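You operate a simulated robot arm through the tools that you are given. There is no shell and no other tool.

You are at the controls of a simulated two-armed robot. One attempt, no reset.

JOB
Set the tension to FIRM, finish winding the roll in the winder and put it in the PARCELS tray.
Fine: then feed a new sheet and lay the back roll of the two in the winder.
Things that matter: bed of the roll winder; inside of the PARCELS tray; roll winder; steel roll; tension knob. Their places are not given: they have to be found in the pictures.

The check looks at the end state, three seconds after you hand in, the way a careful person would. Anything else that was tipped, shoved, dropped, spilled or broken makes it a failure. Flat cloth is picked up by pressing the open fingertips on it (5 to 10 N) and closing them slowly along it; thin cloth reads only 2 to 8 mm in the jaws.

ROBOT AND FRAMES
Two 7-joint arms with two-finger parallel grippers on one trunk that stands fixed in place. Base frame: the origin is at the foot of the trunk, x ahead of it, y to its left, z up; the work surface is at about z = 900. Lengths are in mm, angles in degrees, forces in N, time in s.
The left shoulder is at [71, 156, 1205], the right one opposite. Each reaches about 1231 mm from its shoulder. Payload 3.91 kg a hand.
The tool frame of a hand sits at the grasp point between the pads (the TCP): z along the fingers, y along the line on which they close. The tips reach 30 mm beyond it. The gripper opens to 110 mm. The fingers are 20 mm wide and 10 mm thick; the gripper's body (48 by 112 mm) begins 55 mm behind the TCP.
Orientation is told as [roll, pitch, yaw] about the base's x, y, z axes, in that order, counted from this pose: with the fingers straight down and closing along the base's y, the tool's x points along the base's -x, its y along +y and its z along -z.

CONTROLS
- The arms move only by the tool send_rows. It takes "left_rows", "right_rows" or both (then of equal length, played together; a hand with none holds still); each is a list of rows, each a list of 7 numbers: the shift along the tool's x, y, z in units of 20 mm (1.0 is 20 mm), then the turn, a rotation vector about the tool's x, y, z in units of 5 degrees (1.0 is 5 degrees), then the finger opening in mm, from 0 to 110. In form: [[tx, ty, tz, wx, wy, wz, claw], ...]. A call has 1 to 20 rows; each row shifts and turns the commanded pose from where the row before left it, along the tool's axes as they then stand. A call with a number of a shift or a turn outside -1 to 1 is refused whole. Each row takes 0.2 s and may step no farther than 50 mm and 8.6 degrees from the row before; otherwise, or with a gripper value out of range, the whole call is refused. Where a pose cannot be reached the arm comes as near as it can. A force on the tool above 40 N (or 10 N above the force at the start of the call, whichever is more), or a blocked arm, ends the call early, and 0.2 s more pass. The fingers move at their own pace (about 108 mm/s each) and stop on an object; they squeeze with about 27 N. The grip force told is the motor's: it shows also when the fingers shut on nothing. Time passes only in rows, and 0.2 s behind the last, so rows that do not move let the fingers close. It gives the time, the measured TCP pose, the force on the tool (base axes), the opening and the grip force at its end, in the units of the frame above (readings bear some noise), with the torque about the TCP (base axes, N m) and any sound that the robot's microphone picked up.
- Cameras (640 x 400 px; columns grow to the right, rows downward): "scene" is now at [136.9, 40.7, 1452.1]; the picture's right is [0.42, -0.91, 0.00], its down [-0.40, -0.19, -0.90] and it looks along [0.81, 0.38, -0.45] (base axes); focal length 337 px, centre (320, 200). "left" rides on the left gripper at [72, -17, -103] in its tool frame; the picture's right is [0.23, 0.97, 0.00], its down [-0.76, 0.18, -0.62] and it looks along [-0.61, 0.14, 0.78] (tool axes); focal length 222 px, centre (320, 200). "right" rides on the right gripper at [72, 17, -103] in its tool frame; the picture's right is [-0.23, 0.97, 0.00], its down [-0.76, -0.18, -0.62] and it looks along [-0.61, -0.14, 0.78] (tool axes); focal length 222 px, centre (320, 200).
- capture(camera): a new picture of that camera. The clock stands still meanwhile.
- move_column(by): slides the trunk up (or, below 0, down) by that many mm; the arms and the scene camera ride with it, the base frame stays. It gives what a move gives, with no picture.
- aim_head(pan, tilt): turns the head with the scene camera to pan (to the left, within 86 degrees either way) and tilt (down, from -29 to 69), counted from straight ahead of the robot. It gives what a move gives.
- pixel_to_xyz(camera, pixels): there is no depth. For up to 12 entries [column, row, z] of the newest picture of that camera ("zoom" is the newest enlarged one), the place [x, y] in the base frame at which the ray of that pixel passes the height z, good to about 2 mm, but the place of the scene camera against the robot may be out by one fixed shift of up to 12 mm in any direction. The clock stands still meanwhile.
- close_up(camera, box): a new picture of the part [left, top, right, bottom] of that camera's present view, enlarged. The clock stands still meanwhile.
- hand_in(): hands the job in; it is judged then, once.

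Unless the task says otherwise, let go and move clear before handing in.

The tools are called after ">>>" as a command line: name --argument value ..., lists and objects as JSON in quotes. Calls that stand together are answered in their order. send_rows: Moves the arms, as the interface text tells. Its arguments: {"type":"object","properties":{"left_rows":{"type":"array"},"right_rows":{"type":"array"}},"required":[]} The other tools are called the same way: move_column (by) moves the trunk up or down; aim_head (pan, tilt) turns the head that bears the scene camera; capture (camera) takes a picture; pixel_to_xyz (camera, pixels) gives the place at which the rays of pixels pass given heights; close_up (camera, box) takes an enlarged picture of a part of a camera's view; hand_in () hands the job in.

At the start:

```text
time: 0.0
left_eef_pos: [621.4, 633.1, 1311.4]
left_tcp_rot: [-0.1, 0.0, 0.0]
left_force: [-0.4, 0.4, -0.5]
left_torque: [0.02, 0.01, -0.01]
left_width: 110.0
left_grasp_force: 0.0
right_eef_pos: [739.4, -8.6, 1306.6]
right_tcp_rot: [0.0, -0.1, 0.1]
right_force: [-0.3, 0.5, 0.3]
right_torque: [0.07, 0.01, -0.01]
right_width: 109.9
right_grasp_force: 0.1
trunk travel left (down, up): [-650.0, 290.0]
head pan, tilt (commanded): [24.9, 26.5]
```

scene: 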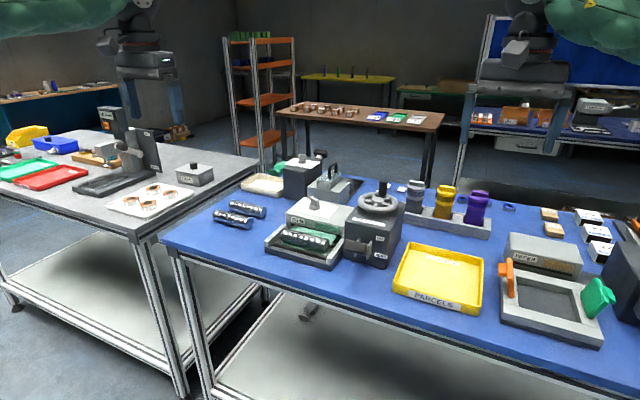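
right: 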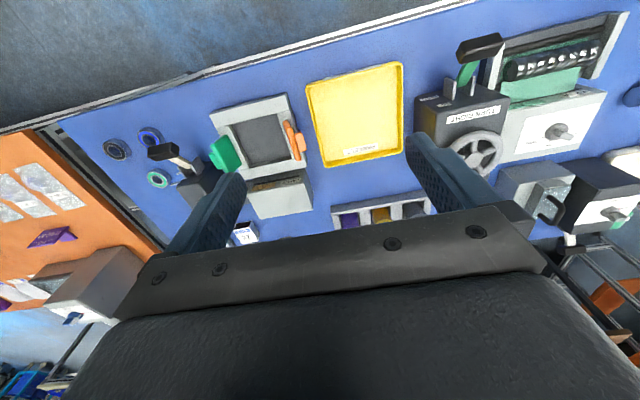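
left: 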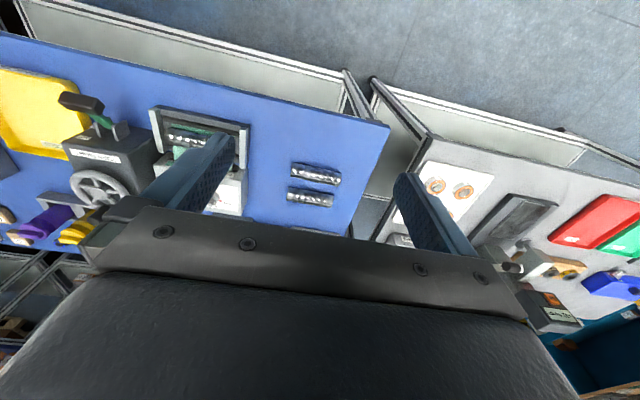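

The scene shows what looks like a winder around pixel (310,235), with a box bearing a handwheel and a lever at (375,225), a yellow PARCELS tray at (438,278) and two steel rolls at (240,215). I'll enlarge these areas to read the labels.

>>> close_up --camera "scene" --box '[250, 170, 410, 270]'

>>> close_up --camera "scene" --box '[190, 180, 290, 245]'

>>> close_up --camera "right" --box '[400, 0, 640, 150]'

>>> close_up --camera "left" --box '[40, 80, 360, 280]'

```text
4.00 times, centred on (330, 220) of scene
```

zoom: 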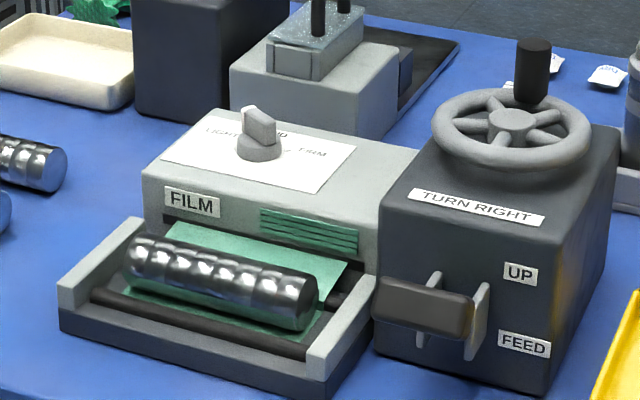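

```text
6.15 times, centred on (240, 212) of scene
```

zoom: 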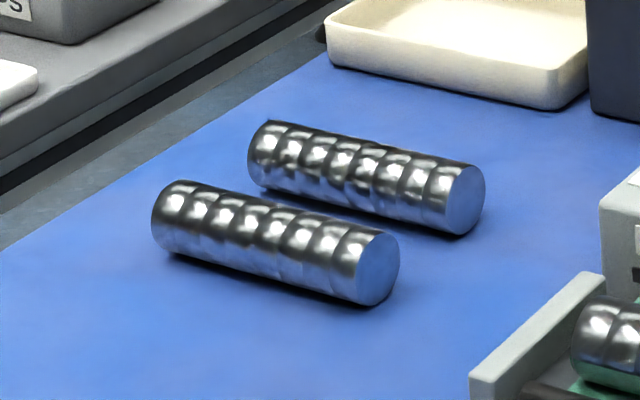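

```text
2.67 times, centred on (520, 75) of right
```

zoom: 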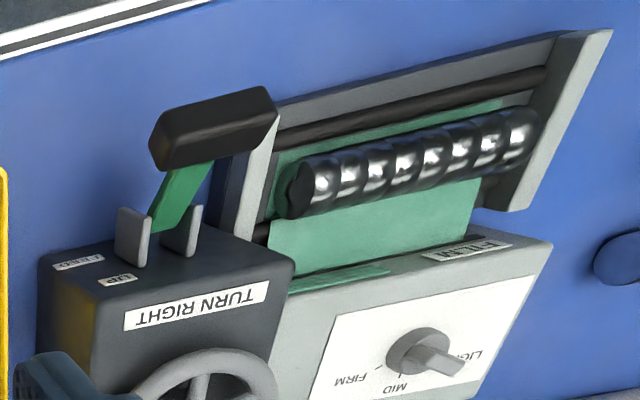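

```text
2.00 times, centred on (200, 180) of left
```

zoom: 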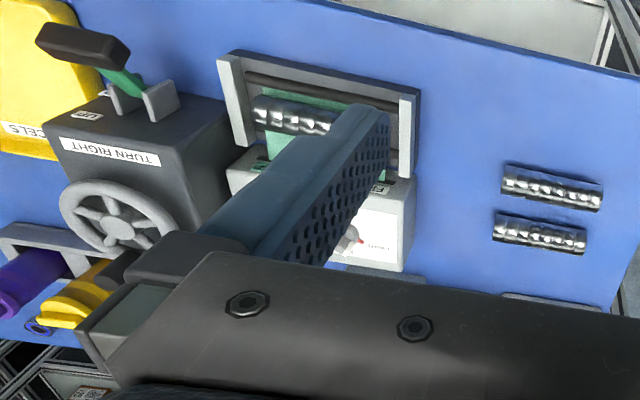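

The winder's knob now points at LIGHT (zoom pixel 262,125), with MID and FIRM to its right. The wheel says TURN RIGHT, and the lever box is marked UP / FEED. Next I'll get places for the main features.

>>> pixel_to_xyz --camera "scene" --pixels '[[162, 246, 900], [265, 247, 900], [327, 270, 900], [345, 263, 900], [386, 271, 900], [404, 218, 1000], [315, 205, 1000], [383, 190, 1050], [393, 288, 900], [473, 314, 900], [484, 257, 920], [409, 242, 920]]'

>>> pixel_to_xyz --camera "right" --pixels '[[327, 167, 900], [399, 62, 920], [306, 84, 920], [404, 150, 920], [517, 78, 930], [600, 47, 930], [478, 140, 1030], [557, 131, 1000], [545, 208, 1000]]'

>>> pixel_to_xyz --camera "left" --pixels '[[315, 174, 920], [310, 198, 920], [185, 138, 930], [100, 190, 1030], [20, 68, 920]]'

```text
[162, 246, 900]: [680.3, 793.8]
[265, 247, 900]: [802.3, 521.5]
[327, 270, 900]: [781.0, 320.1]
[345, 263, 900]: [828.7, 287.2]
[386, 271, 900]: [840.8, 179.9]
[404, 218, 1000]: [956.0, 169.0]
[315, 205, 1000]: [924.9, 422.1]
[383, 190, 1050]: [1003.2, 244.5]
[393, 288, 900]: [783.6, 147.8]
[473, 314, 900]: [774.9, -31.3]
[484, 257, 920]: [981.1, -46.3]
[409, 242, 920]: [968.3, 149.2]
```

```text
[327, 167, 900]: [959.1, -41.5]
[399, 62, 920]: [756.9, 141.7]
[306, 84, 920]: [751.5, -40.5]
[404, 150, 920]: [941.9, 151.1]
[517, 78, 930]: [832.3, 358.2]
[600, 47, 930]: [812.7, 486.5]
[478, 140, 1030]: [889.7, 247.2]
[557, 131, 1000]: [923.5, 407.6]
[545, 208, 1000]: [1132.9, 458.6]
```

```text
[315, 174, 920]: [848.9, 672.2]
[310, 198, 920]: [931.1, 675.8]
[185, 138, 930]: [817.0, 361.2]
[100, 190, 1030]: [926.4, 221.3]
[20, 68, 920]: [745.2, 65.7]
```

Wrist-camera places put the winder at about x 780–1000, y 290–500, the wheel near (910,235), the tray around (850,50) and the free rolls near (849,672) and (931,676). I'll bring the left hand over the winder at a safe height to look closer.

>>> send_rows --left_rows '[[-0.23, -0.943, 0.337, 0, 0, 0, 110], [-0.23, -0.943, 0.337, 0, 0, 0, 110], [-0.23, -0.943, 0.337, 0, 0, 0, 110], [-0.23, -0.943, 0.337, 0, 0, 0, 110], [-0.23, -0.943, 0.337, 0, 0, 0, 110], [-0.23, -0.943, 0.337, 0, 0, 0, 110], [-0.23, -0.943, 0.337, 0, 0, 0, 110], [-0.23, -0.943, 0.337, 0, 0, 0, 110], [-0.23, -0.943, 0.337, 0, 0, 0, 110], [-0.23, -0.943, 0.337, 0, 0, 0, 110], [-0.23, -0.943, 0.337, 0, 0, 0, 110], [-0.23, -0.943, 0.337, 0, 0, 0, 110], [-0.23, -0.943, 0.337, 0, 0, 0, 110], [-0.23, -0.943, 0.337, 0, 0, 0, 110], [-0.23, -0.943, 0.337, 0, 0, 0, 110]]'

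>>> capture --camera "left"

```text
time: 3.2
left_eef_pos: [691.0, 347.8, 1210.1]
left_tcp_rot: [-0.1, 0.1, 0.0]
left_force: [-0.4, -0.3, -0.2]
left_torque: [-0.01, 0.03, -0.03]
left_width: 110.2
left_grasp_force: 0.0
right_eef_pos: [740.4, -9.2, 1305.7]
right_tcp_rot: [0.1, 0.0, 0.1]
right_force: [0.2, -0.5, -0.9]
right_torque: [0.0, 0.02, -0.03]
right_width: 110.1
right_grasp_force: 0.1
trunk travel left (down, up): [-650.0, 290.0]
head pan, tilt (commanded): [24.9, 26.5]
```

```text
taken
```

left: 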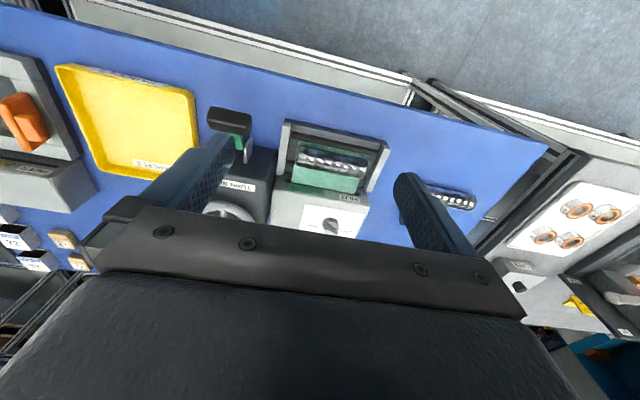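

The winder is clear between the fingers at (330,170), with its lever at (230,130). I'll enlarge that part from this view and from the scene.

>>> close_up --camera "left" --box '[190, 90, 400, 250]'

>>> close_up --camera "scene" --box '[330, 170, 426, 230]'

>>> close_up --camera "scene" --box '[260, 190, 356, 250]'

```text
2.50 times, centred on (295, 170) of left
```

zoom: 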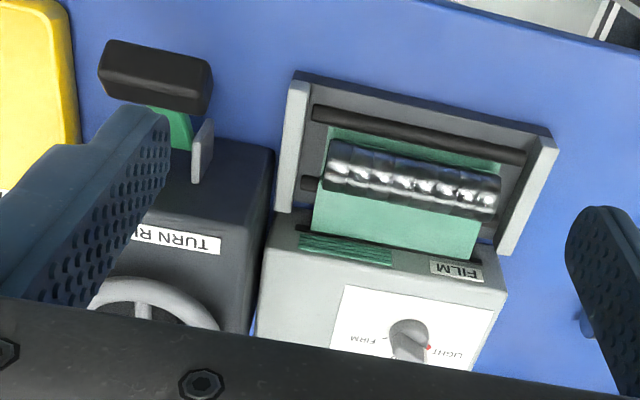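

```text
6.67 times, centred on (378, 200) of scene
```

zoom: 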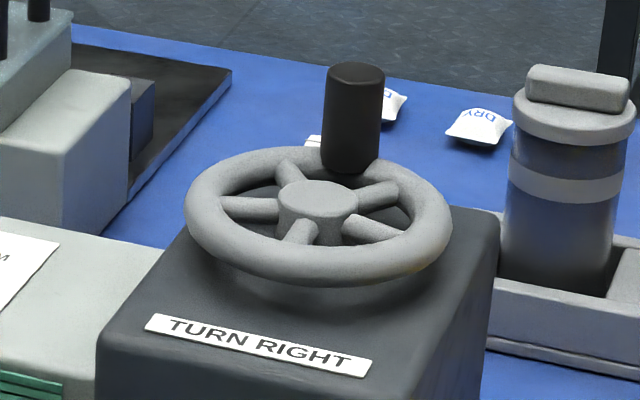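

```text
6.67 times, centred on (308, 220) of scene
```

zoom: 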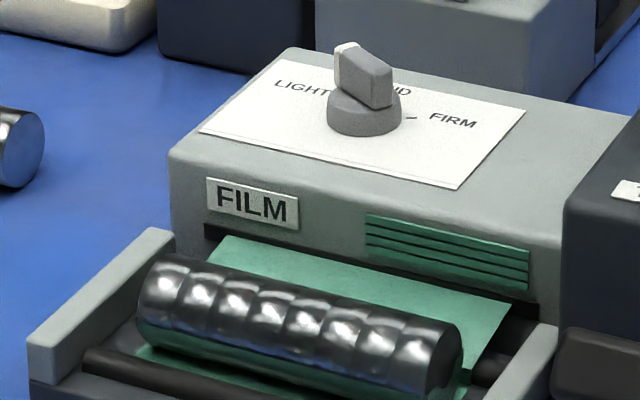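

The knob at zoom (408,340) has a red mark towards LIGHT, but I can't yet tell which end is the pointer. I'll move the left hand forward and a bit lower for a clear close view of the knob.

>>> send_rows --left_rows '[[-0.99, 0.3, 0.357, 0, 0, 0, 110], [-0.99, 0.3, 0.357, 0, 0, 0, 110], [-0.99, 0.3, 0.357, 0, 0, 0, 110], [-0.99, 0.3, 0.357, 0, 0, 0, 110], [-0.99, 0.3, 0.357, 0, 0, 0, 110], [-0.99, 0.3, 0.357, 0, 0, 0, 110], [-0.99, 0.3, 0.357, 0, 0, 0, 110]]'

>>> capture --camera "left"

>>> close_up --camera "left" --box '[240, 130, 400, 230]'

```text
time: 4.8
left_eef_pos: [828.8, 388.5, 1159.8]
left_tcp_rot: [-0.2, 0.2, 0.0]
left_force: [0.2, 0.2, -0.7]
left_torque: [0.03, 0.06, 0.01]
left_width: 110.0
left_grasp_force: 0.1
right_eef_pos: [740.6, -8.2, 1306.3]
right_tcp_rot: [0.1, 0.2, 0.0]
right_force: [-0.3, -0.4, 0.2]
right_torque: [-0.01, 0.01, 0.0]
right_width: 110.1
right_grasp_force: 0.1
trunk travel left (down, up): [-650.0, 290.0]
head pan, tilt (commanded): [24.9, 26.5]
```

```text
taken
```

left: 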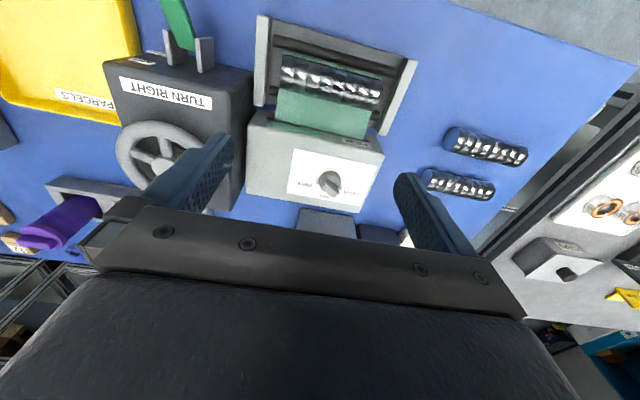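

```text
4.00 times, centred on (320, 180) of left
```

zoom: 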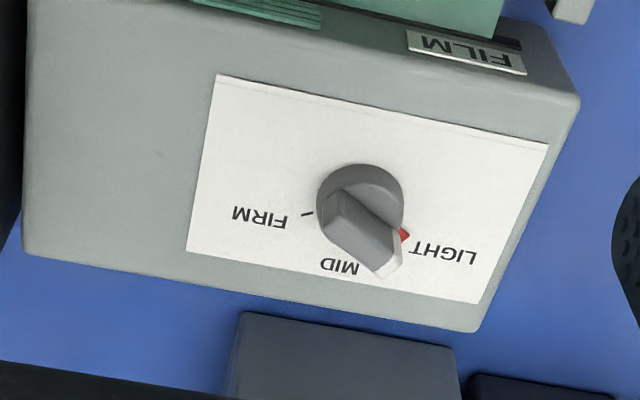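

The knob has a bar with a light tip near zoom (390,262) and a red mark at (402,235). I'll zoom in harder to see its direction.

>>> close_up --camera "left" --box '[306, 160, 354, 205]'

>>> close_up --camera "left" --box '[230, 10, 430, 135]'

>>> close_up --camera "left" --box '[90, 0, 250, 200]'

```text
8.89 times, centred on (330, 182) of left
```

zoom: 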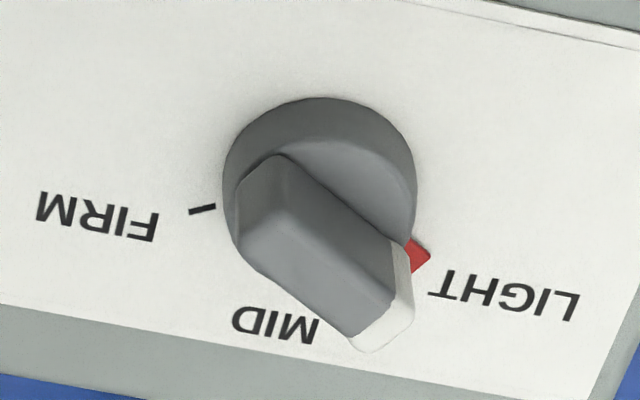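

```text
3.20 times, centred on (330, 72) of left
```

zoom: 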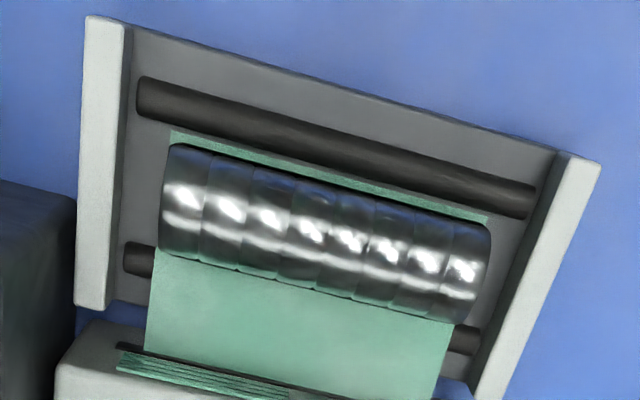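

```text
2.00 times, centred on (170, 100) of left
```

zoom: 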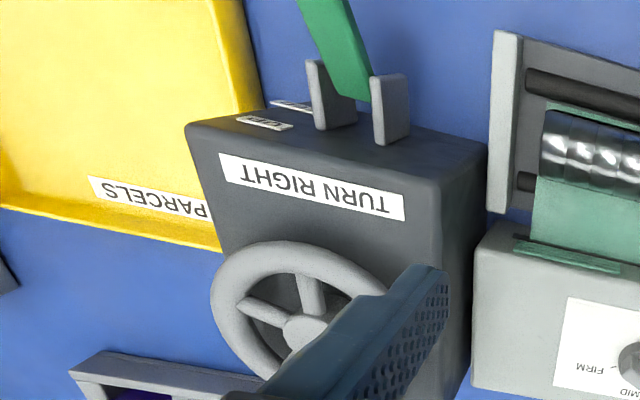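

The light tip of the bar points to LIGHT, and FIRM is on the right-hand side. Triangulating from the two left-hand views puts the panel at z≈972. Now I'll get precise places for the knob, the ticks, the roll, the bed and the wheel.

>>> pixel_to_xyz --camera "left" --pixels '[[330, 181.4, 972], [316.7, 182.9, 972], [341.5, 188.3, 972], [294.5, 148.75, 972], [377, 166.75, 972], [330, 178, 990], [338, 196, 1000], [282, 72, 935], [381, 100, 935], [253, 15, 935], [270, 10, 935], [391, 73, 935]]'

>>> pixel_to_xyz --camera "left" --pixels '[[166, 153, 1010], [159, 122, 1010], [115, 148, 1010], [104, 61, 1000], [250, 77, 1000], [120, 124, 950], [485, 145, 920], [448, 185, 920], [447, 135, 920], [525, 155, 920], [425, 177, 920], [492, 190, 920]]'

```text
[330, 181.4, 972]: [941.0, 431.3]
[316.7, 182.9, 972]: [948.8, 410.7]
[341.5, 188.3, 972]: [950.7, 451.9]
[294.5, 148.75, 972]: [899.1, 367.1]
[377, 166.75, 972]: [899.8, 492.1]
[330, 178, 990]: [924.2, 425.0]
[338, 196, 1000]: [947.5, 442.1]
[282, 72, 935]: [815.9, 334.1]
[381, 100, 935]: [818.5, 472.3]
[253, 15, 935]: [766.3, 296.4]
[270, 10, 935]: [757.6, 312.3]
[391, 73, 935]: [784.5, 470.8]
```

```text
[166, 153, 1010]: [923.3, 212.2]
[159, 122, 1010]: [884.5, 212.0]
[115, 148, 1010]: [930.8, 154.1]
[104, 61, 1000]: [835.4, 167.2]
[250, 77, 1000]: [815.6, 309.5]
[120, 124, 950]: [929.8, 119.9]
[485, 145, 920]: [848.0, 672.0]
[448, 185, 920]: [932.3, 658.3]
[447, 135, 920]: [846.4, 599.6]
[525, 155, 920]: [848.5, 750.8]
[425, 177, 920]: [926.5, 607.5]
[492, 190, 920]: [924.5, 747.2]
```

The panel gives knob centre ≈(940,431), LIGHT tick at (951,452) and FIRM tick at (949,411). That makes the turn about 130° clockwise, from yaw +65 to −65. I'll bring the left hand above the knob and turn it to yaw +65 for a check.

>>> send_rows --left_rows '[[-0.927, 0.354, 0.417, 0, 0, 0, 110], [-0.927, 0.354, 0.417, 0, 0, 0, 110], [-0.927, 0.354, 0.417, 0, 0, 0, 110], [-0.927, 0.354, 0.417, 0, 0, 0, 110], [-0.927, 0.354, 0.417, 0, 0, 0, 110], [-0.927, 0.354, 0.417, 0, 0, 0, 110], [0, 0, 0, 0, 0, -1, 80], [0, 0, 0, 0, 0, -1, 80], [0, 0, 0, 0, 0, -1, 80], [0, 0, 0, 0, 0, -1, 80], [0, 0, 0, 0, 0, -1, 80], [0, 0, 0, 0, 0, -1, 80], [0, 0, 0, 0, 0, -1, 80], [0, 0, 0, 0, 0, -1, 80], [0, 0, 0, 0, 0, -1, 80], [0, 0, 0, 0, 0, -1, 80], [0, 0, 0, 0, 0, -1, 80], [0, 0, 0, 0, 0, -1, 80], [0, 0, 0, 0, 0, -1, 80]]'

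>>> capture --camera "left"

>>> capture --camera "scene"

```text
time: 8.8
left_eef_pos: [940.2, 433.8, 1110.3]
left_tcp_rot: [0.0, 0.0, 65.1]
left_force: [-0.4, 0.7, -0.1]
left_torque: [0.0, -0.02, 0.01]
left_width: 80.4
left_grasp_force: 0.1
right_eef_pos: [740.2, -9.0, 1307.4]
right_tcp_rot: [-0.1, 0.0, -0.1]
right_force: [-0.6, -0.7, -0.4]
right_torque: [0.0, 0.0, 0.03]
right_width: 110.0
right_grasp_force: 0.0
trunk travel left (down, up): [-650.0, 290.0]
head pan, tilt (commanded): [24.9, 26.5]
```

```text
taken
```

left: 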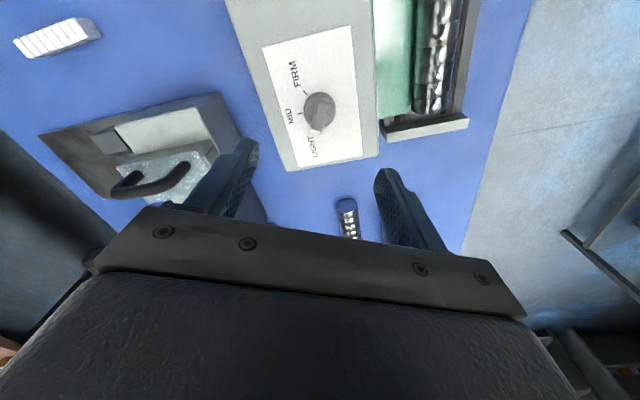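

```text
taken
```

scene: 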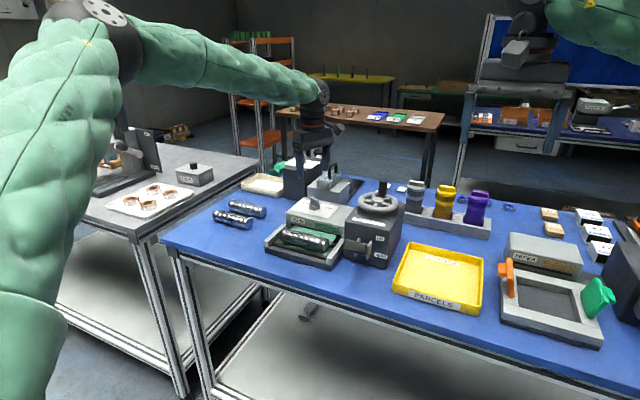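

From this yaw the knob shows at (320,111) in line with the fingers' centre column 320. I'll zoom in on it.

>>> close_up --camera "left" --box '[272, 80, 368, 140]'

>>> pixel_to_xyz --camera "left" --pixels '[[320, 111, 972], [320, 111, 1000], [320, 163, 1080], [300, 118, 1000]]'

```text
6.67 times, centred on (320, 110) of left
```

zoom: 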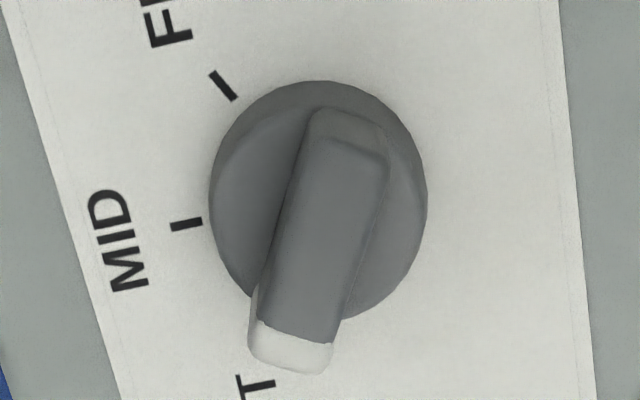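

```text
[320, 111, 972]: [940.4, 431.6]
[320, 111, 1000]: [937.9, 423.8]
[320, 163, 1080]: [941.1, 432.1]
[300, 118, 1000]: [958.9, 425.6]
```

The bar runs along the tool's x axis as wanted, and the knob centre matches the TCP within 2 mm. I'll go down so the tips are around z≈991 beside the bar, then close.

>>> send_rows --left_rows '[[0.09, -0.04, 0.8, 0, 0, 0, 60], [0, 0, 0.9, 0, 0, 0, 50], [0, 0, 0.9, 0, 0, 0, 44], [0, 0, 0.9, 0, 0, 0, 44], [0, 0, 0.85, 0, 0, 0, 44], [0, 0, 0, 0, 0, 0, 44]]'

>>> close_up --camera "scene" --box '[270, 170, 366, 230]'

>>> capture --camera "left"

```text
time: 10.2
left_eef_pos: [939.0, 429.8, 1025.3]
left_tcp_rot: [0.0, 0.0, 64.9]
left_force: [0.2, -0.7, 0.6]
left_torque: [0.0, -0.03, -0.01]
left_width: 43.8
left_grasp_force: 0.1
right_eef_pos: [738.6, -8.7, 1306.6]
right_tcp_rot: [0.1, 0.0, -0.1]
right_force: [0.5, -0.9, 0.1]
right_torque: [0.01, 0.03, 0.0]
right_width: 110.1
right_grasp_force: 0.1
trunk travel left (down, up): [-650.0, 290.0]
head pan, tilt (commanded): [24.9, 26.5]
```

```text
6.67 times, centred on (318, 200) of scene
```

zoom: 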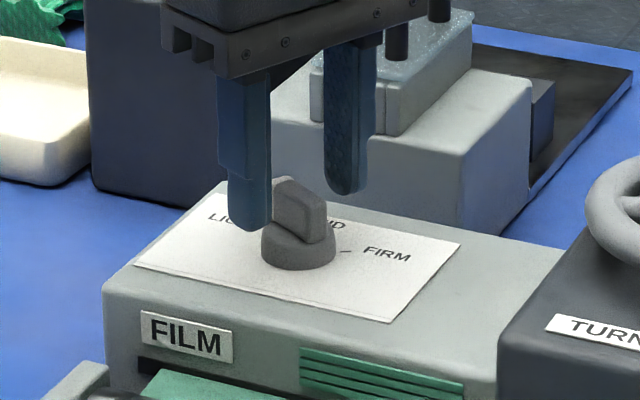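

```text
taken
```

left: 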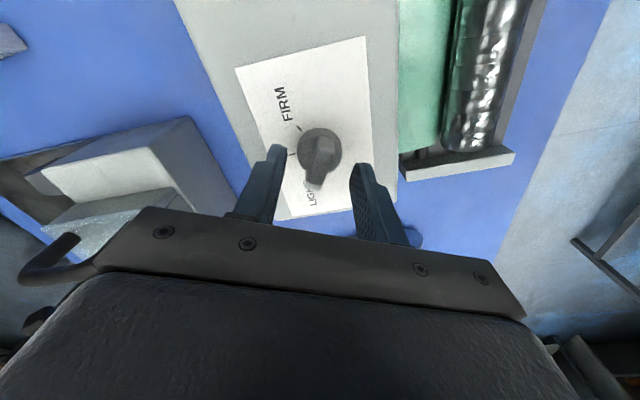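

The tips are still slightly above the bar: the scene zoom shows the left fingertip by the bar's top at (250,225). Before turning, I'll check where the black-handled object behind is.

>>> pixel_to_xyz --camera "left" --pixels '[[75, 238, 1060], [75, 238, 1100], [25, 280, 1060], [25, 280, 1100], [180, 120, 1000], [320, 150, 985], [318, 180, 1000]]'

>>> close_up --camera "left" --box '[256, 110, 384, 190]'

>>> close_up --camera "scene" --box '[270, 130, 398, 210]'

```text
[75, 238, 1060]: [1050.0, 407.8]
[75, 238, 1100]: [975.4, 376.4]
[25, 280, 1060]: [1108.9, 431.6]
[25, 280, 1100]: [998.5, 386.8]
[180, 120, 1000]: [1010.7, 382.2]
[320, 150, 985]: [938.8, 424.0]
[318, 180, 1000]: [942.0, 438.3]
```

```text
5.00 times, centred on (320, 150) of left
```

zoom: 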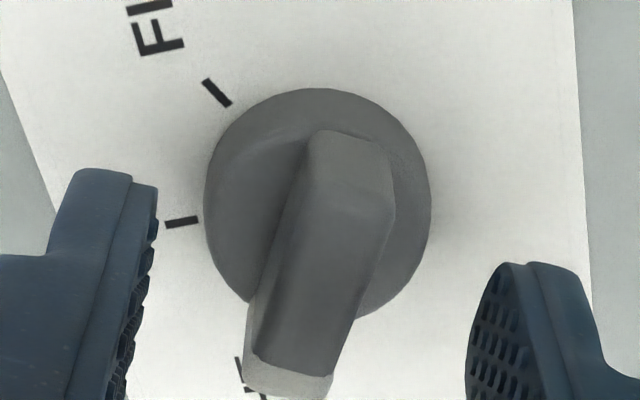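

```text
5.00 times, centred on (334, 170) of scene
```

zoom: 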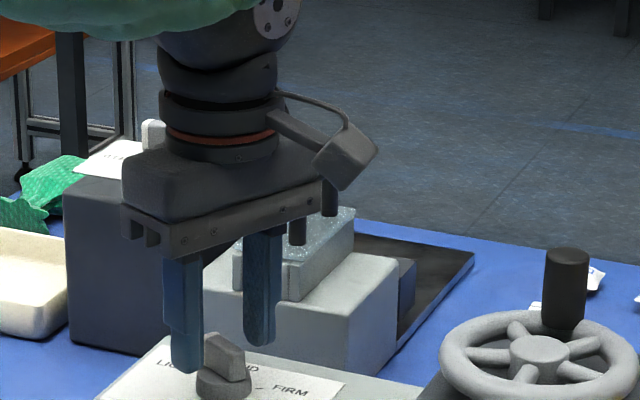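

The handled object is about 30 mm clear of the hand's sweep. I'll lower 8 mm more and close on the bar.

>>> send_rows --left_rows '[[0, 0, 0.4, 0, 0, 0, 44], [0, 0, 0, 0, 0, 0, 30], [0, 0, 0, 0, 0, 0, 20], [0, 0, 0, 0, 0, 0, 10], [0, 0, 0, 0, 0, 0, 5], [0, 0, 0, 0, 0, 0, 5]]'

>>> close_up --camera "left" --box '[256, 110, 384, 190]'

>>> close_up --camera "scene" --box '[270, 170, 366, 230]'

```text
time: 11.6
left_eef_pos: [940.2, 429.5, 1017.7]
left_tcp_rot: [0.0, -0.1, 64.9]
left_force: [10.4, -3.0, 2.4]
left_torque: [0.13, -0.39, -0.82]
left_width: 13.0
left_grasp_force: 44.6
right_eef_pos: [739.4, -8.1, 1306.0]
right_tcp_rot: [0.0, 0.1, 0.0]
right_force: [-0.3, 0.0, -0.3]
right_torque: [0.01, -0.03, 0.04]
right_width: 109.8
right_grasp_force: 0.1
trunk travel left (down, up): [-650.0, 290.0]
head pan, tilt (commanded): [24.9, 26.5]
```

```text
5.00 times, centred on (320, 150) of left
```

zoom: 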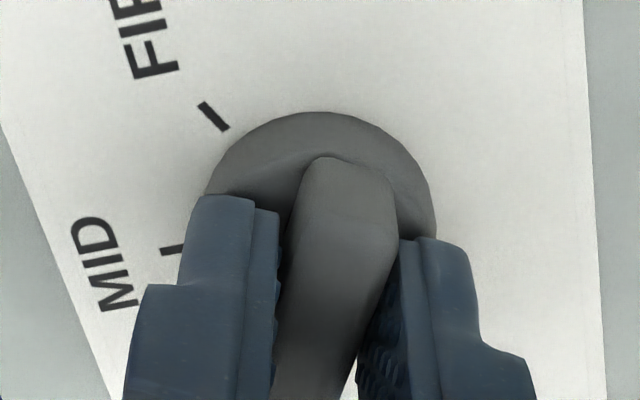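

```text
6.67 times, centred on (318, 200) of scene
```

zoom: 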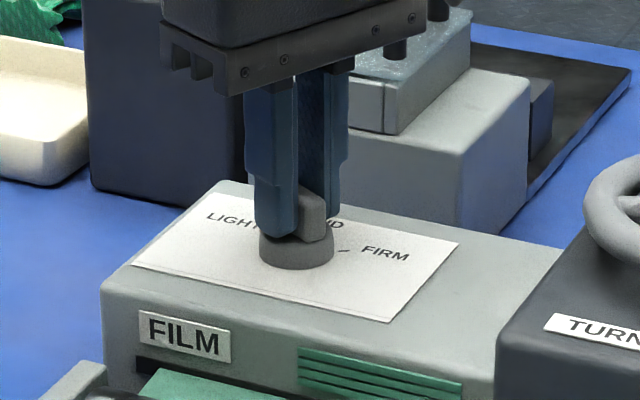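

The bar is held (13 mm, 44.6 N), with a small side force of 10 N, so I'll shift slightly along −tool y. Then I'll start turning clockwise and watch the forces.

>>> send_rows --left_rows '[[0, -0.06, 0, 0, 0, 0.5, 5], [0, 0, 0, 0, 0, 1, 5], [0, 0, 0, 0, 0, 1, 5], [0, 0, 0, 0, 0, 1, 5], [0, 0, 0, 0, 0, 1, 5], [0, 0, 0, 0, 0, 1, 5], [0, 0, 0, 0, 0, 1, 5]]'

>>> close_up --camera "scene" --box '[270, 170, 366, 230]'

```text
time: 13.2
left_eef_pos: [939.0, 428.8, 1016.8]
left_tcp_rot: [0.0, 0.1, 32.3]
left_force: [-19.6, -6.6, -1.9]
left_torque: [0.14, -0.28, 0.0]
left_width: 12.0
left_grasp_force: 45.2
right_eef_pos: [738.7, -9.2, 1306.9]
right_tcp_rot: [0.0, 0.0, -0.1]
right_force: [0.5, -0.3, 0.3]
right_torque: [-0.04, 0.04, 0.02]
right_width: 109.5
right_grasp_force: 0.0
trunk travel left (down, up): [-650.0, 290.0]
head pan, tilt (commanded): [24.9, 26.5]
```

```text
6.67 times, centred on (318, 200) of scene
```

zoom: 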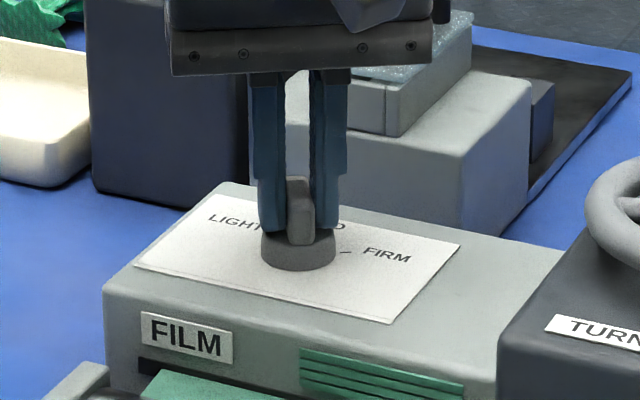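

The bar is turning (yaw 32) with a 20 N side pull along −x, so the hand is slightly too far forward. I'll correct about 2.5 mm back and keep turning.

>>> send_rows --left_rows '[[0.12, 0.02, 0, 0, 0, 0, 5], [0, 0, 0, 0, 0, 1, 5], [0, 0, 0, 0, 0, 1, 5], [0, 0, 0, 0, 0, 1, 5]]'

```text
time: 14.2
left_eef_pos: [939.5, 430.2, 1017.3]
left_tcp_rot: [-0.1, 0.0, 17.4]
left_force: [11.1, 7.0, 13.0]
left_torque: [-0.08, 0.72, 0.01]
left_width: 11.8
left_grasp_force: 44.9
right_eef_pos: [739.3, -8.4, 1307.4]
right_tcp_rot: [0.0, 0.0, 0.0]
right_force: [-0.7, -0.7, 0.8]
right_torque: [0.0, 0.01, 0.02]
right_width: 110.0
right_grasp_force: 0.1
trunk travel left (down, up): [-650.0, 290.0]
head pan, tilt (commanded): [24.9, 26.5]
```

The force has flipped to about +11 N, so I'll undo part of that correction and keep turning towards yaw −30.

>>> send_rows --left_rows '[[-0.05, -0.02, 0, 0, 0, 1, 5], [0, 0, 0, 0, 0, 1, 5], [0, 0, 0, 0, 0, 1, 5], [0, 0, 0, 0, 0, 1, 5], [0, 0, 0, 0, 0, 1, 5]]'

>>> close_up --camera "scene" --box '[270, 170, 366, 230]'

```text
time: 15.4
left_eef_pos: [938.8, 429.1, 1016.6]
left_tcp_rot: [-0.1, 0.0, -7.6]
left_force: [7.2, 11.0, 15.5]
left_torque: [0.2, -1.08, 0.02]
left_width: 12.0
left_grasp_force: 45.1
right_eef_pos: [739.1, -8.6, 1306.5]
right_tcp_rot: [0.0, 0.0, 0.0]
right_force: [0.0, 0.5, -0.1]
right_torque: [-0.02, 0.02, -0.02]
right_width: 110.1
right_grasp_force: 0.0
trunk travel left (down, up): [-650.0, 290.0]
head pan, tilt (commanded): [24.9, 26.5]
```

```text
6.67 times, centred on (318, 200) of scene
```

zoom: 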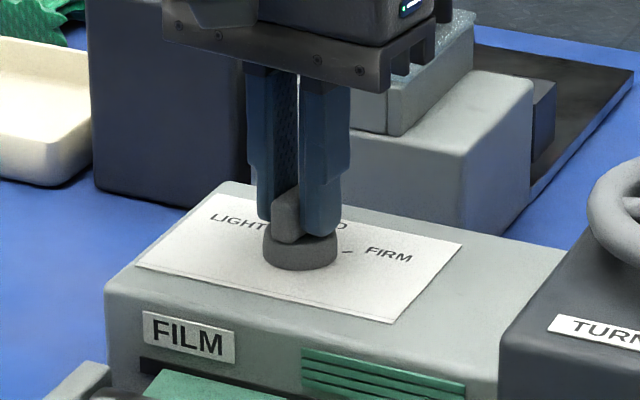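

The bar is past MID (yaw −7.6) and forces are moderate. I'll nudge the hand towards the knob centre and continue.

>>> send_rows --left_rows '[[-0.02, 0.05, -0.03, 0, 0, 1, 5], [0, 0, 0, 0, 0, 1, 5], [0, 0, 0, 0, 0, 1, 5], [0, 0, 0, 0, 0, 1, 5], [0, 0, 0, 0, 0, 1, 5]]'

```text
time: 16.6
left_eef_pos: [939.6, 429.9, 1017.1]
left_tcp_rot: [-0.1, 0.0, -32.6]
left_force: [-1.0, 4.2, 9.4]
left_torque: [0.91, 1.1, 0.01]
left_width: 12.0
left_grasp_force: 45.1
right_eef_pos: [738.3, -8.0, 1307.1]
right_tcp_rot: [0.0, 0.0, -0.1]
right_force: [1.0, -0.5, 0.1]
right_torque: [0.02, 0.0, -0.01]
right_width: 110.0
right_grasp_force: 0.1
trunk travel left (down, up): [-650.0, 290.0]
head pan, tilt (commanded): [24.9, 26.5]
```

Forces are low at yaw −32.6. I'll continue another 25° and look again.

>>> send_rows --left_rows '[[0, 0.02, -0.02, 0, 0, 1, 5], [0, 0, 0, 0, 0, 1, 5], [0, 0, 0, 0, 0, 1, 5], [0, 0, 0, 0, 0, 1, 5], [0, 0, 0, 0, 0, 1, 5]]'

>>> capture --camera "left"

>>> close_up --camera "left" --box '[256, 110, 384, 190]'

>>> close_up --camera "scene" --box '[270, 170, 366, 230]'

```text
time: 17.8
left_eef_pos: [939.6, 430.9, 1016.7]
left_tcp_rot: [-0.2, 0.0, -57.7]
left_force: [-12.3, -2.1, -3.6]
left_torque: [0.58, 0.55, -0.04]
left_width: 11.9
left_grasp_force: 44.6
right_eef_pos: [738.2, -8.1, 1308.0]
right_tcp_rot: [0.0, 0.1, 0.0]
right_force: [-0.1, -0.1, 0.1]
right_torque: [0.0, -0.03, 0.02]
right_width: 110.4
right_grasp_force: 0.1
trunk travel left (down, up): [-650.0, 290.0]
head pan, tilt (commanded): [24.9, 26.5]
```

```text
taken
```

left: 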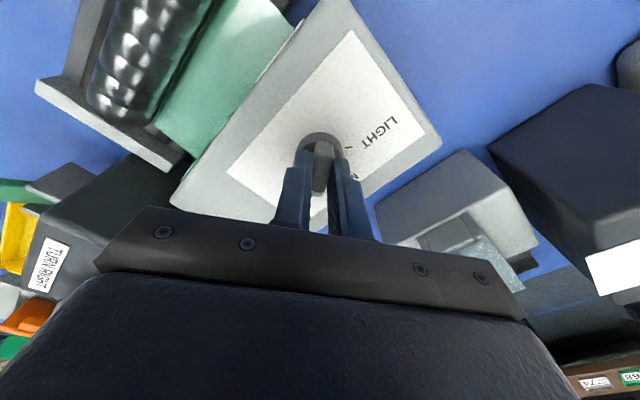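

```text
5.00 times, centred on (320, 150) of left
```

zoom: 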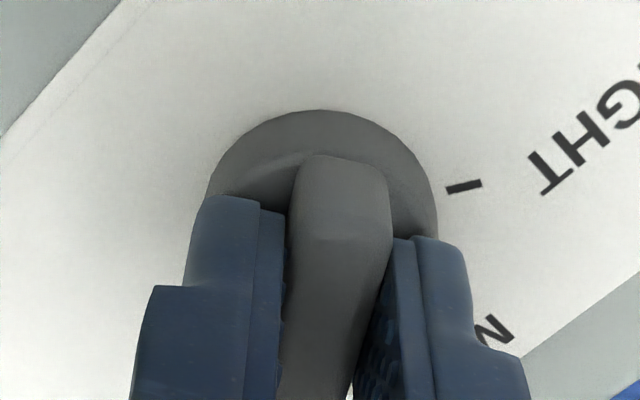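

```text
6.67 times, centred on (318, 200) of scene
```

zoom: 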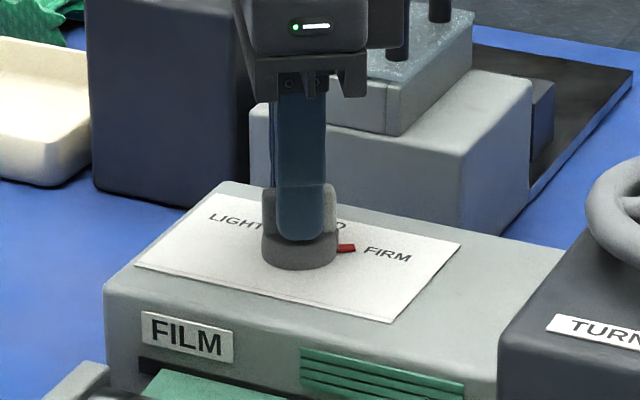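

The red pointer mark on the knob now sits at the FIRM tick (scene zoom 346,247). I'll turn 2.5° more, let go and raise the hand to check.

>>> send_rows --left_rows '[[0, 0, 0, 0, 0, 0.5, 5], [0, 0, 0, 0, 0, 0, 5], [0, 0, 0, 0, 0, 0, 30], [0, 0, 0, 0, 0, 0, 40], [0, 0, -0.5, 0, 0, 0, 44], [0, 0, -1, 0, 0, 0, 44], [0, 0, -1, 0, 0, 0, 60], [0, 0, -1, 0, 0, 0, 80], [0, 0, -1, 0, 0, 0, 80]]'

>>> capture --camera "left"

>>> close_up --camera "left" --box '[272, 80, 368, 140]'

>>> close_up --camera "scene" --box '[270, 180, 350, 230]'

```text
time: 19.8
left_eef_pos: [939.4, 429.7, 1105.7]
left_tcp_rot: [-0.2, 0.0, -60.0]
left_force: [-0.2, 0.5, 0.2]
left_torque: [-0.01, 0.01, -0.05]
left_width: 79.9
left_grasp_force: 0.0
right_eef_pos: [738.6, -9.4, 1306.6]
right_tcp_rot: [0.0, 0.0, 0.0]
right_force: [0.1, 0.3, 0.2]
right_torque: [0.01, -0.02, -0.01]
right_width: 109.8
right_grasp_force: 0.1
trunk travel left (down, up): [-650.0, 290.0]
head pan, tilt (commanded): [24.9, 26.5]
```

```text
taken
```

left: 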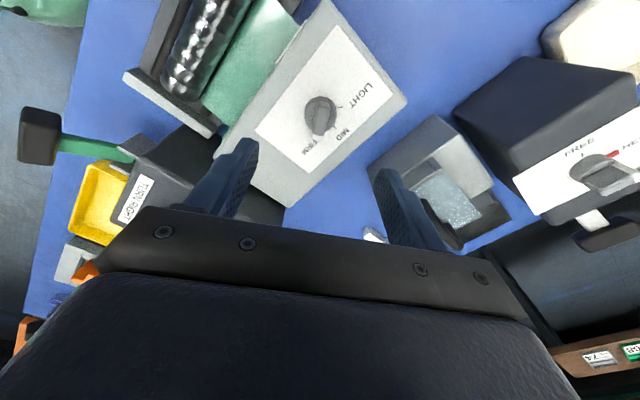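

```text
6.67 times, centred on (320, 110) of left
```

zoom: 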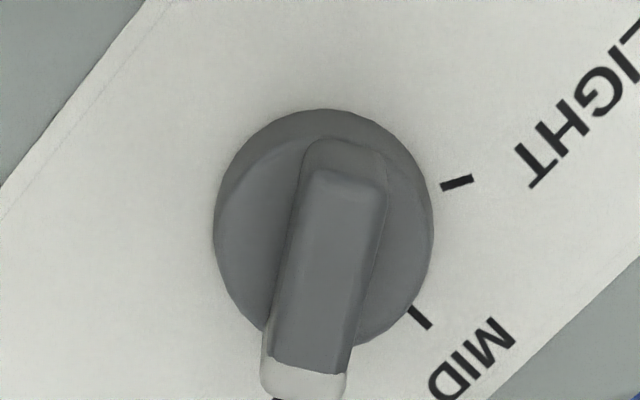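

```text
8.00 times, centred on (310, 205) of scene
```

zoom: 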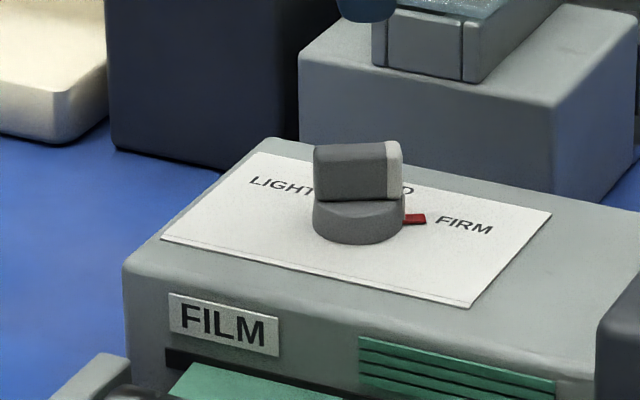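

The knob's white tip now lies over the FIRM tick (left zoom 275,398). I'll check the angles numerically.

>>> pixel_to_xyz --camera "left" --pixels '[[340.5, 107.3, 972], [335, 127.7, 972], [313.2, 140, 972], [320.4, 114.2, 972], [324.2, 106.5, 1003], [317.8, 134.5, 1003], [321, 135.5, 1003], [315, 135, 1000]]'

>>> close_up --camera "left" --box '[290, 90, 354, 150]'

```text
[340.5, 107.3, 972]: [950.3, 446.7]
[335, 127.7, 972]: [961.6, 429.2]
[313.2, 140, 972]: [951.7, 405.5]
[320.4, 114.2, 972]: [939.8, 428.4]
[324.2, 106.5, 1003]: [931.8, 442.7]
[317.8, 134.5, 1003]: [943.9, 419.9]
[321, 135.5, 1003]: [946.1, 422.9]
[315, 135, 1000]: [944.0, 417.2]
```

```text
6.67 times, centred on (322, 120) of left
```

zoom: 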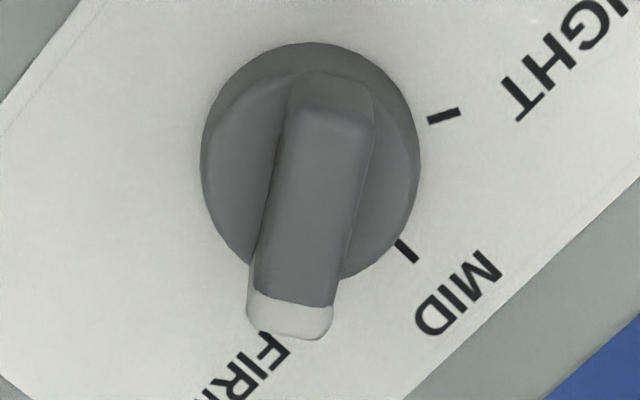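

The knob points at about −61°, and the ticks give LIGHT +59°, MID 0° and FIRM −60°, so tension is at FIRM. Now I'll back the left hand off to the left and bring the right hand over the wheel to look.

>>> send_rows --left_rows '[[0, 0, -1, 0, 0, 0, 80], [0, 0, -1, 0, 0, 0, 80], [0, 0, -1, 0, 0, 0, 80], [0, 0, -1, 0, 0, 0, 80], [0, 0, -1, 0, 0, 0, 80], [0.94, -0.13, 0, 0, 0, 0, 80], [0.94, -0.13, 0, 0, 0, 0, 80], [0.94, -0.13, 0, 0, 0, 0, 80], [0.94, -0.13, 0, 0, 0, 0, 80], [0.94, -0.13, 0, 0, 0, 0, 80], [0.94, -0.13, 0, 0, 0, 0, 80], [0.94, -0.13, 0, 0, 0, 0, 80], [0.94, -0.13, 0, 0, 0, 0, 80], [0.94, -0.13, 0, 0, 0, 0, 80], [0.94, -0.13, 0, 0, 0, 0, 80], [0.94, -0.13, 0, 0, 0, 0, 80], [0.94, -0.13, 0, 0, 0, 0, 80]]' --right_rows '[[0, 0, 0, 0, 0, 0, 110], [0, 0, 0, 0, 0, 0, 110], [0, 0, 0, 0, 0, 0, 110], [-0.49, 0.825, 0.525, 0, 0, 0, 110], [-0.49, 0.825, 0.525, 0, 0, 0, 110], [-0.49, 0.825, 0.525, 0, 0, 0, 110], [-0.49, 0.825, 0.525, 0, 0, 0, 110], [-0.49, 0.825, 0.525, 0, 0, 0, 110], [-0.49, 0.825, 0.525, 0, 0, 0, 110], [-0.49, 0.825, 0.525, 0, 0, 0, 110], [-0.49, 0.825, 0.525, 0, 0, 0, 110], [-0.49, 0.825, 0.525, 0, 0, 0, 110], [-0.49, 0.825, 0.525, 0, 0, 0, 110], [-0.49, 0.825, 0.525, 0, 0, 0, 110], [-0.49, 0.825, 0.525, 0, 0, 0, 110], [-0.49, 0.825, 0.525, 0, 0, 0, 110], [-0.49, 0.825, 0.525, 0, 0, 0, 110]]'

>>> capture --camera "right"

>>> capture --camera "scene"

```text
time: 23.4
left_eef_pos: [800.1, 612.4, 1205.8]
left_tcp_rot: [-0.2, -0.1, -60.1]
left_force: [0.0, -0.2, -0.2]
left_torque: [-0.02, -0.02, 0.01]
left_width: 79.6
left_grasp_force: 0.2
right_eef_pos: [876.0, 222.9, 1161.4]
right_tcp_rot: [-0.1, 0.0, -0.1]
right_force: [-0.2, -0.1, 0.5]
right_torque: [-0.04, -0.01, 0.01]
right_width: 110.2
right_grasp_force: 0.2
trunk travel left (down, up): [-650.0, 290.0]
head pan, tilt (commanded): [24.9, 26.5]
```

```text
taken
```

right: 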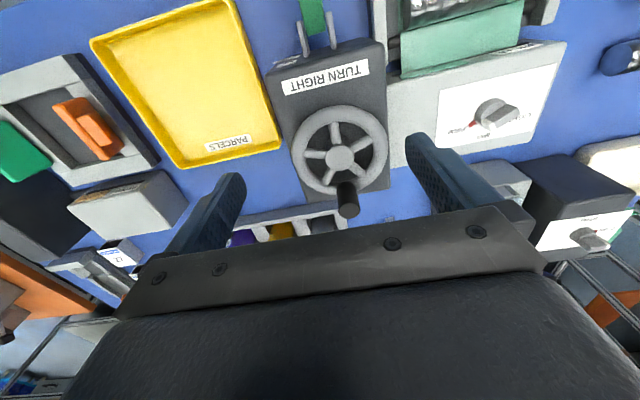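

```text
taken
```

scene: 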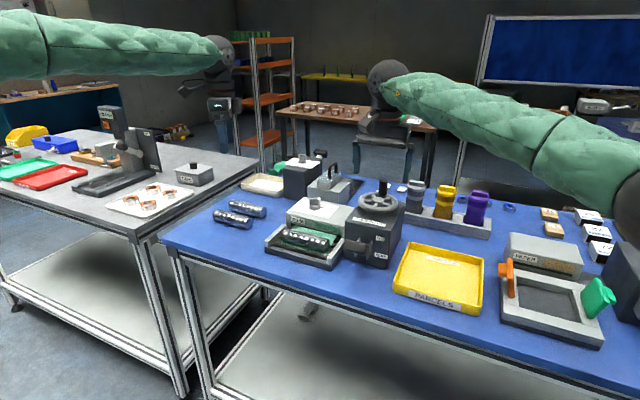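

The wheel hub is at (340,158) with the crank grip at (347,200) in the right view. I'll zoom in for exact pixels.

>>> close_up --camera "right" --box '[260, 60, 420, 230]'

>>> close_up --camera "right" --box '[260, 0, 420, 100]'

>>> close_up --camera "scene" --box '[330, 170, 426, 275]'

```text
2.35 times, centred on (340, 145) of right
```

zoom: 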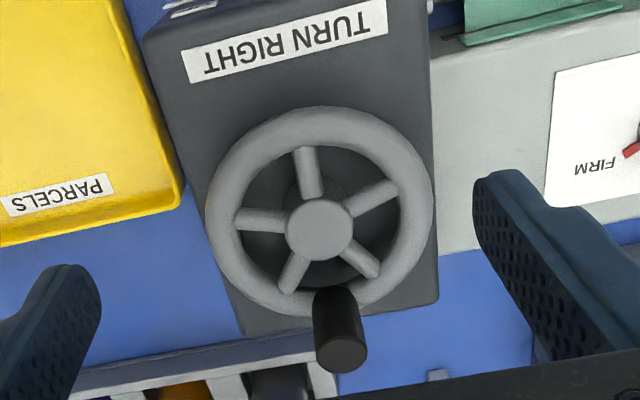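

```text
4.00 times, centred on (340, 50) of right
```

zoom: 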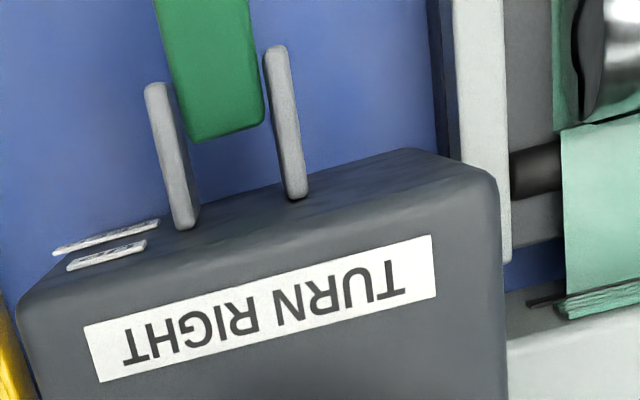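

```text
3.81 times, centred on (378, 222) of scene
```

zoom: 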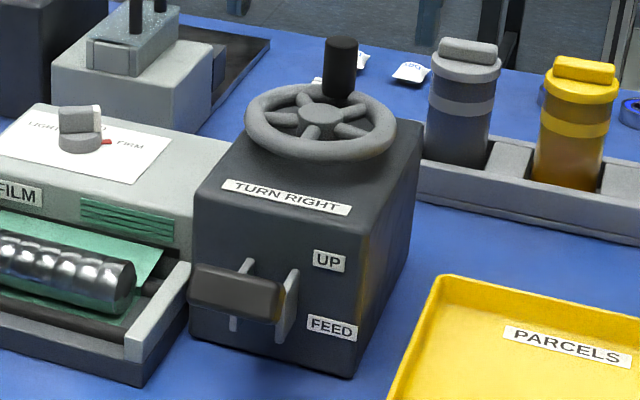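

I need the heights of the wheel and crank, so I'll take a second view from 70 mm further forward and 40 mm higher.

>>> send_rows --right_rows '[[-0.875, -0.1, -0.5, 0, 0, 0, 110], [-0.875, -0.1, -0.5, 0, 0, 0, 110], [-0.875, -0.1, -0.5, 0, 0, 0, 110], [-0.875, -0.1, -0.5, 0, 0, 0, 110], [0, 0, 0, 0, 0, 0, 110]]'

>>> capture --camera "right"

>>> close_up --camera "right" --box '[260, 40, 420, 210]'

```text
time: 24.6
left_eef_pos: [798.4, 610.2, 1206.1]
left_tcp_rot: [0.0, 0.1, -60.0]
left_force: [-0.3, 0.4, -0.1]
left_torque: [-0.01, 0.01, 0.02]
left_width: 79.9
left_grasp_force: 0.0
right_eef_pos: [947.2, 212.9, 1200.9]
right_tcp_rot: [0.1, 0.0, 0.1]
right_force: [-0.5, 0.1, -0.1]
right_torque: [0.02, -0.01, 0.01]
right_width: 109.9
right_grasp_force: 0.1
trunk travel left (down, up): [-650.0, 290.0]
head pan, tilt (commanded): [24.9, 26.5]
```

```text
taken
```

right: 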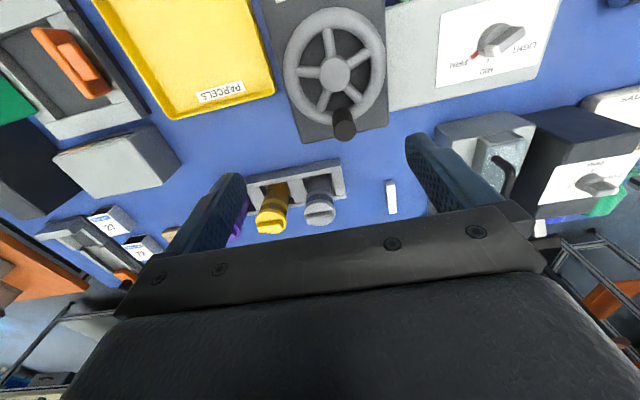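

```text
2.35 times, centred on (340, 125) of right
```

zoom: 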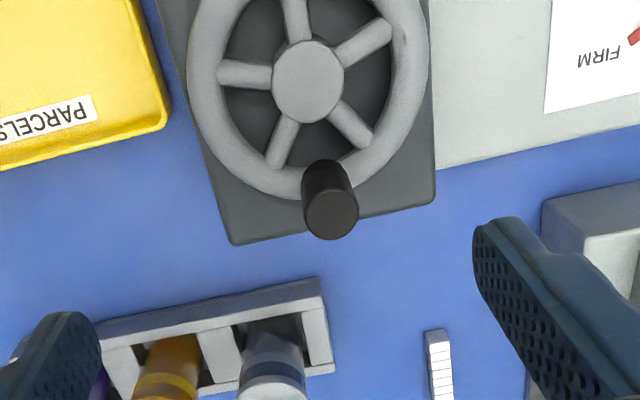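

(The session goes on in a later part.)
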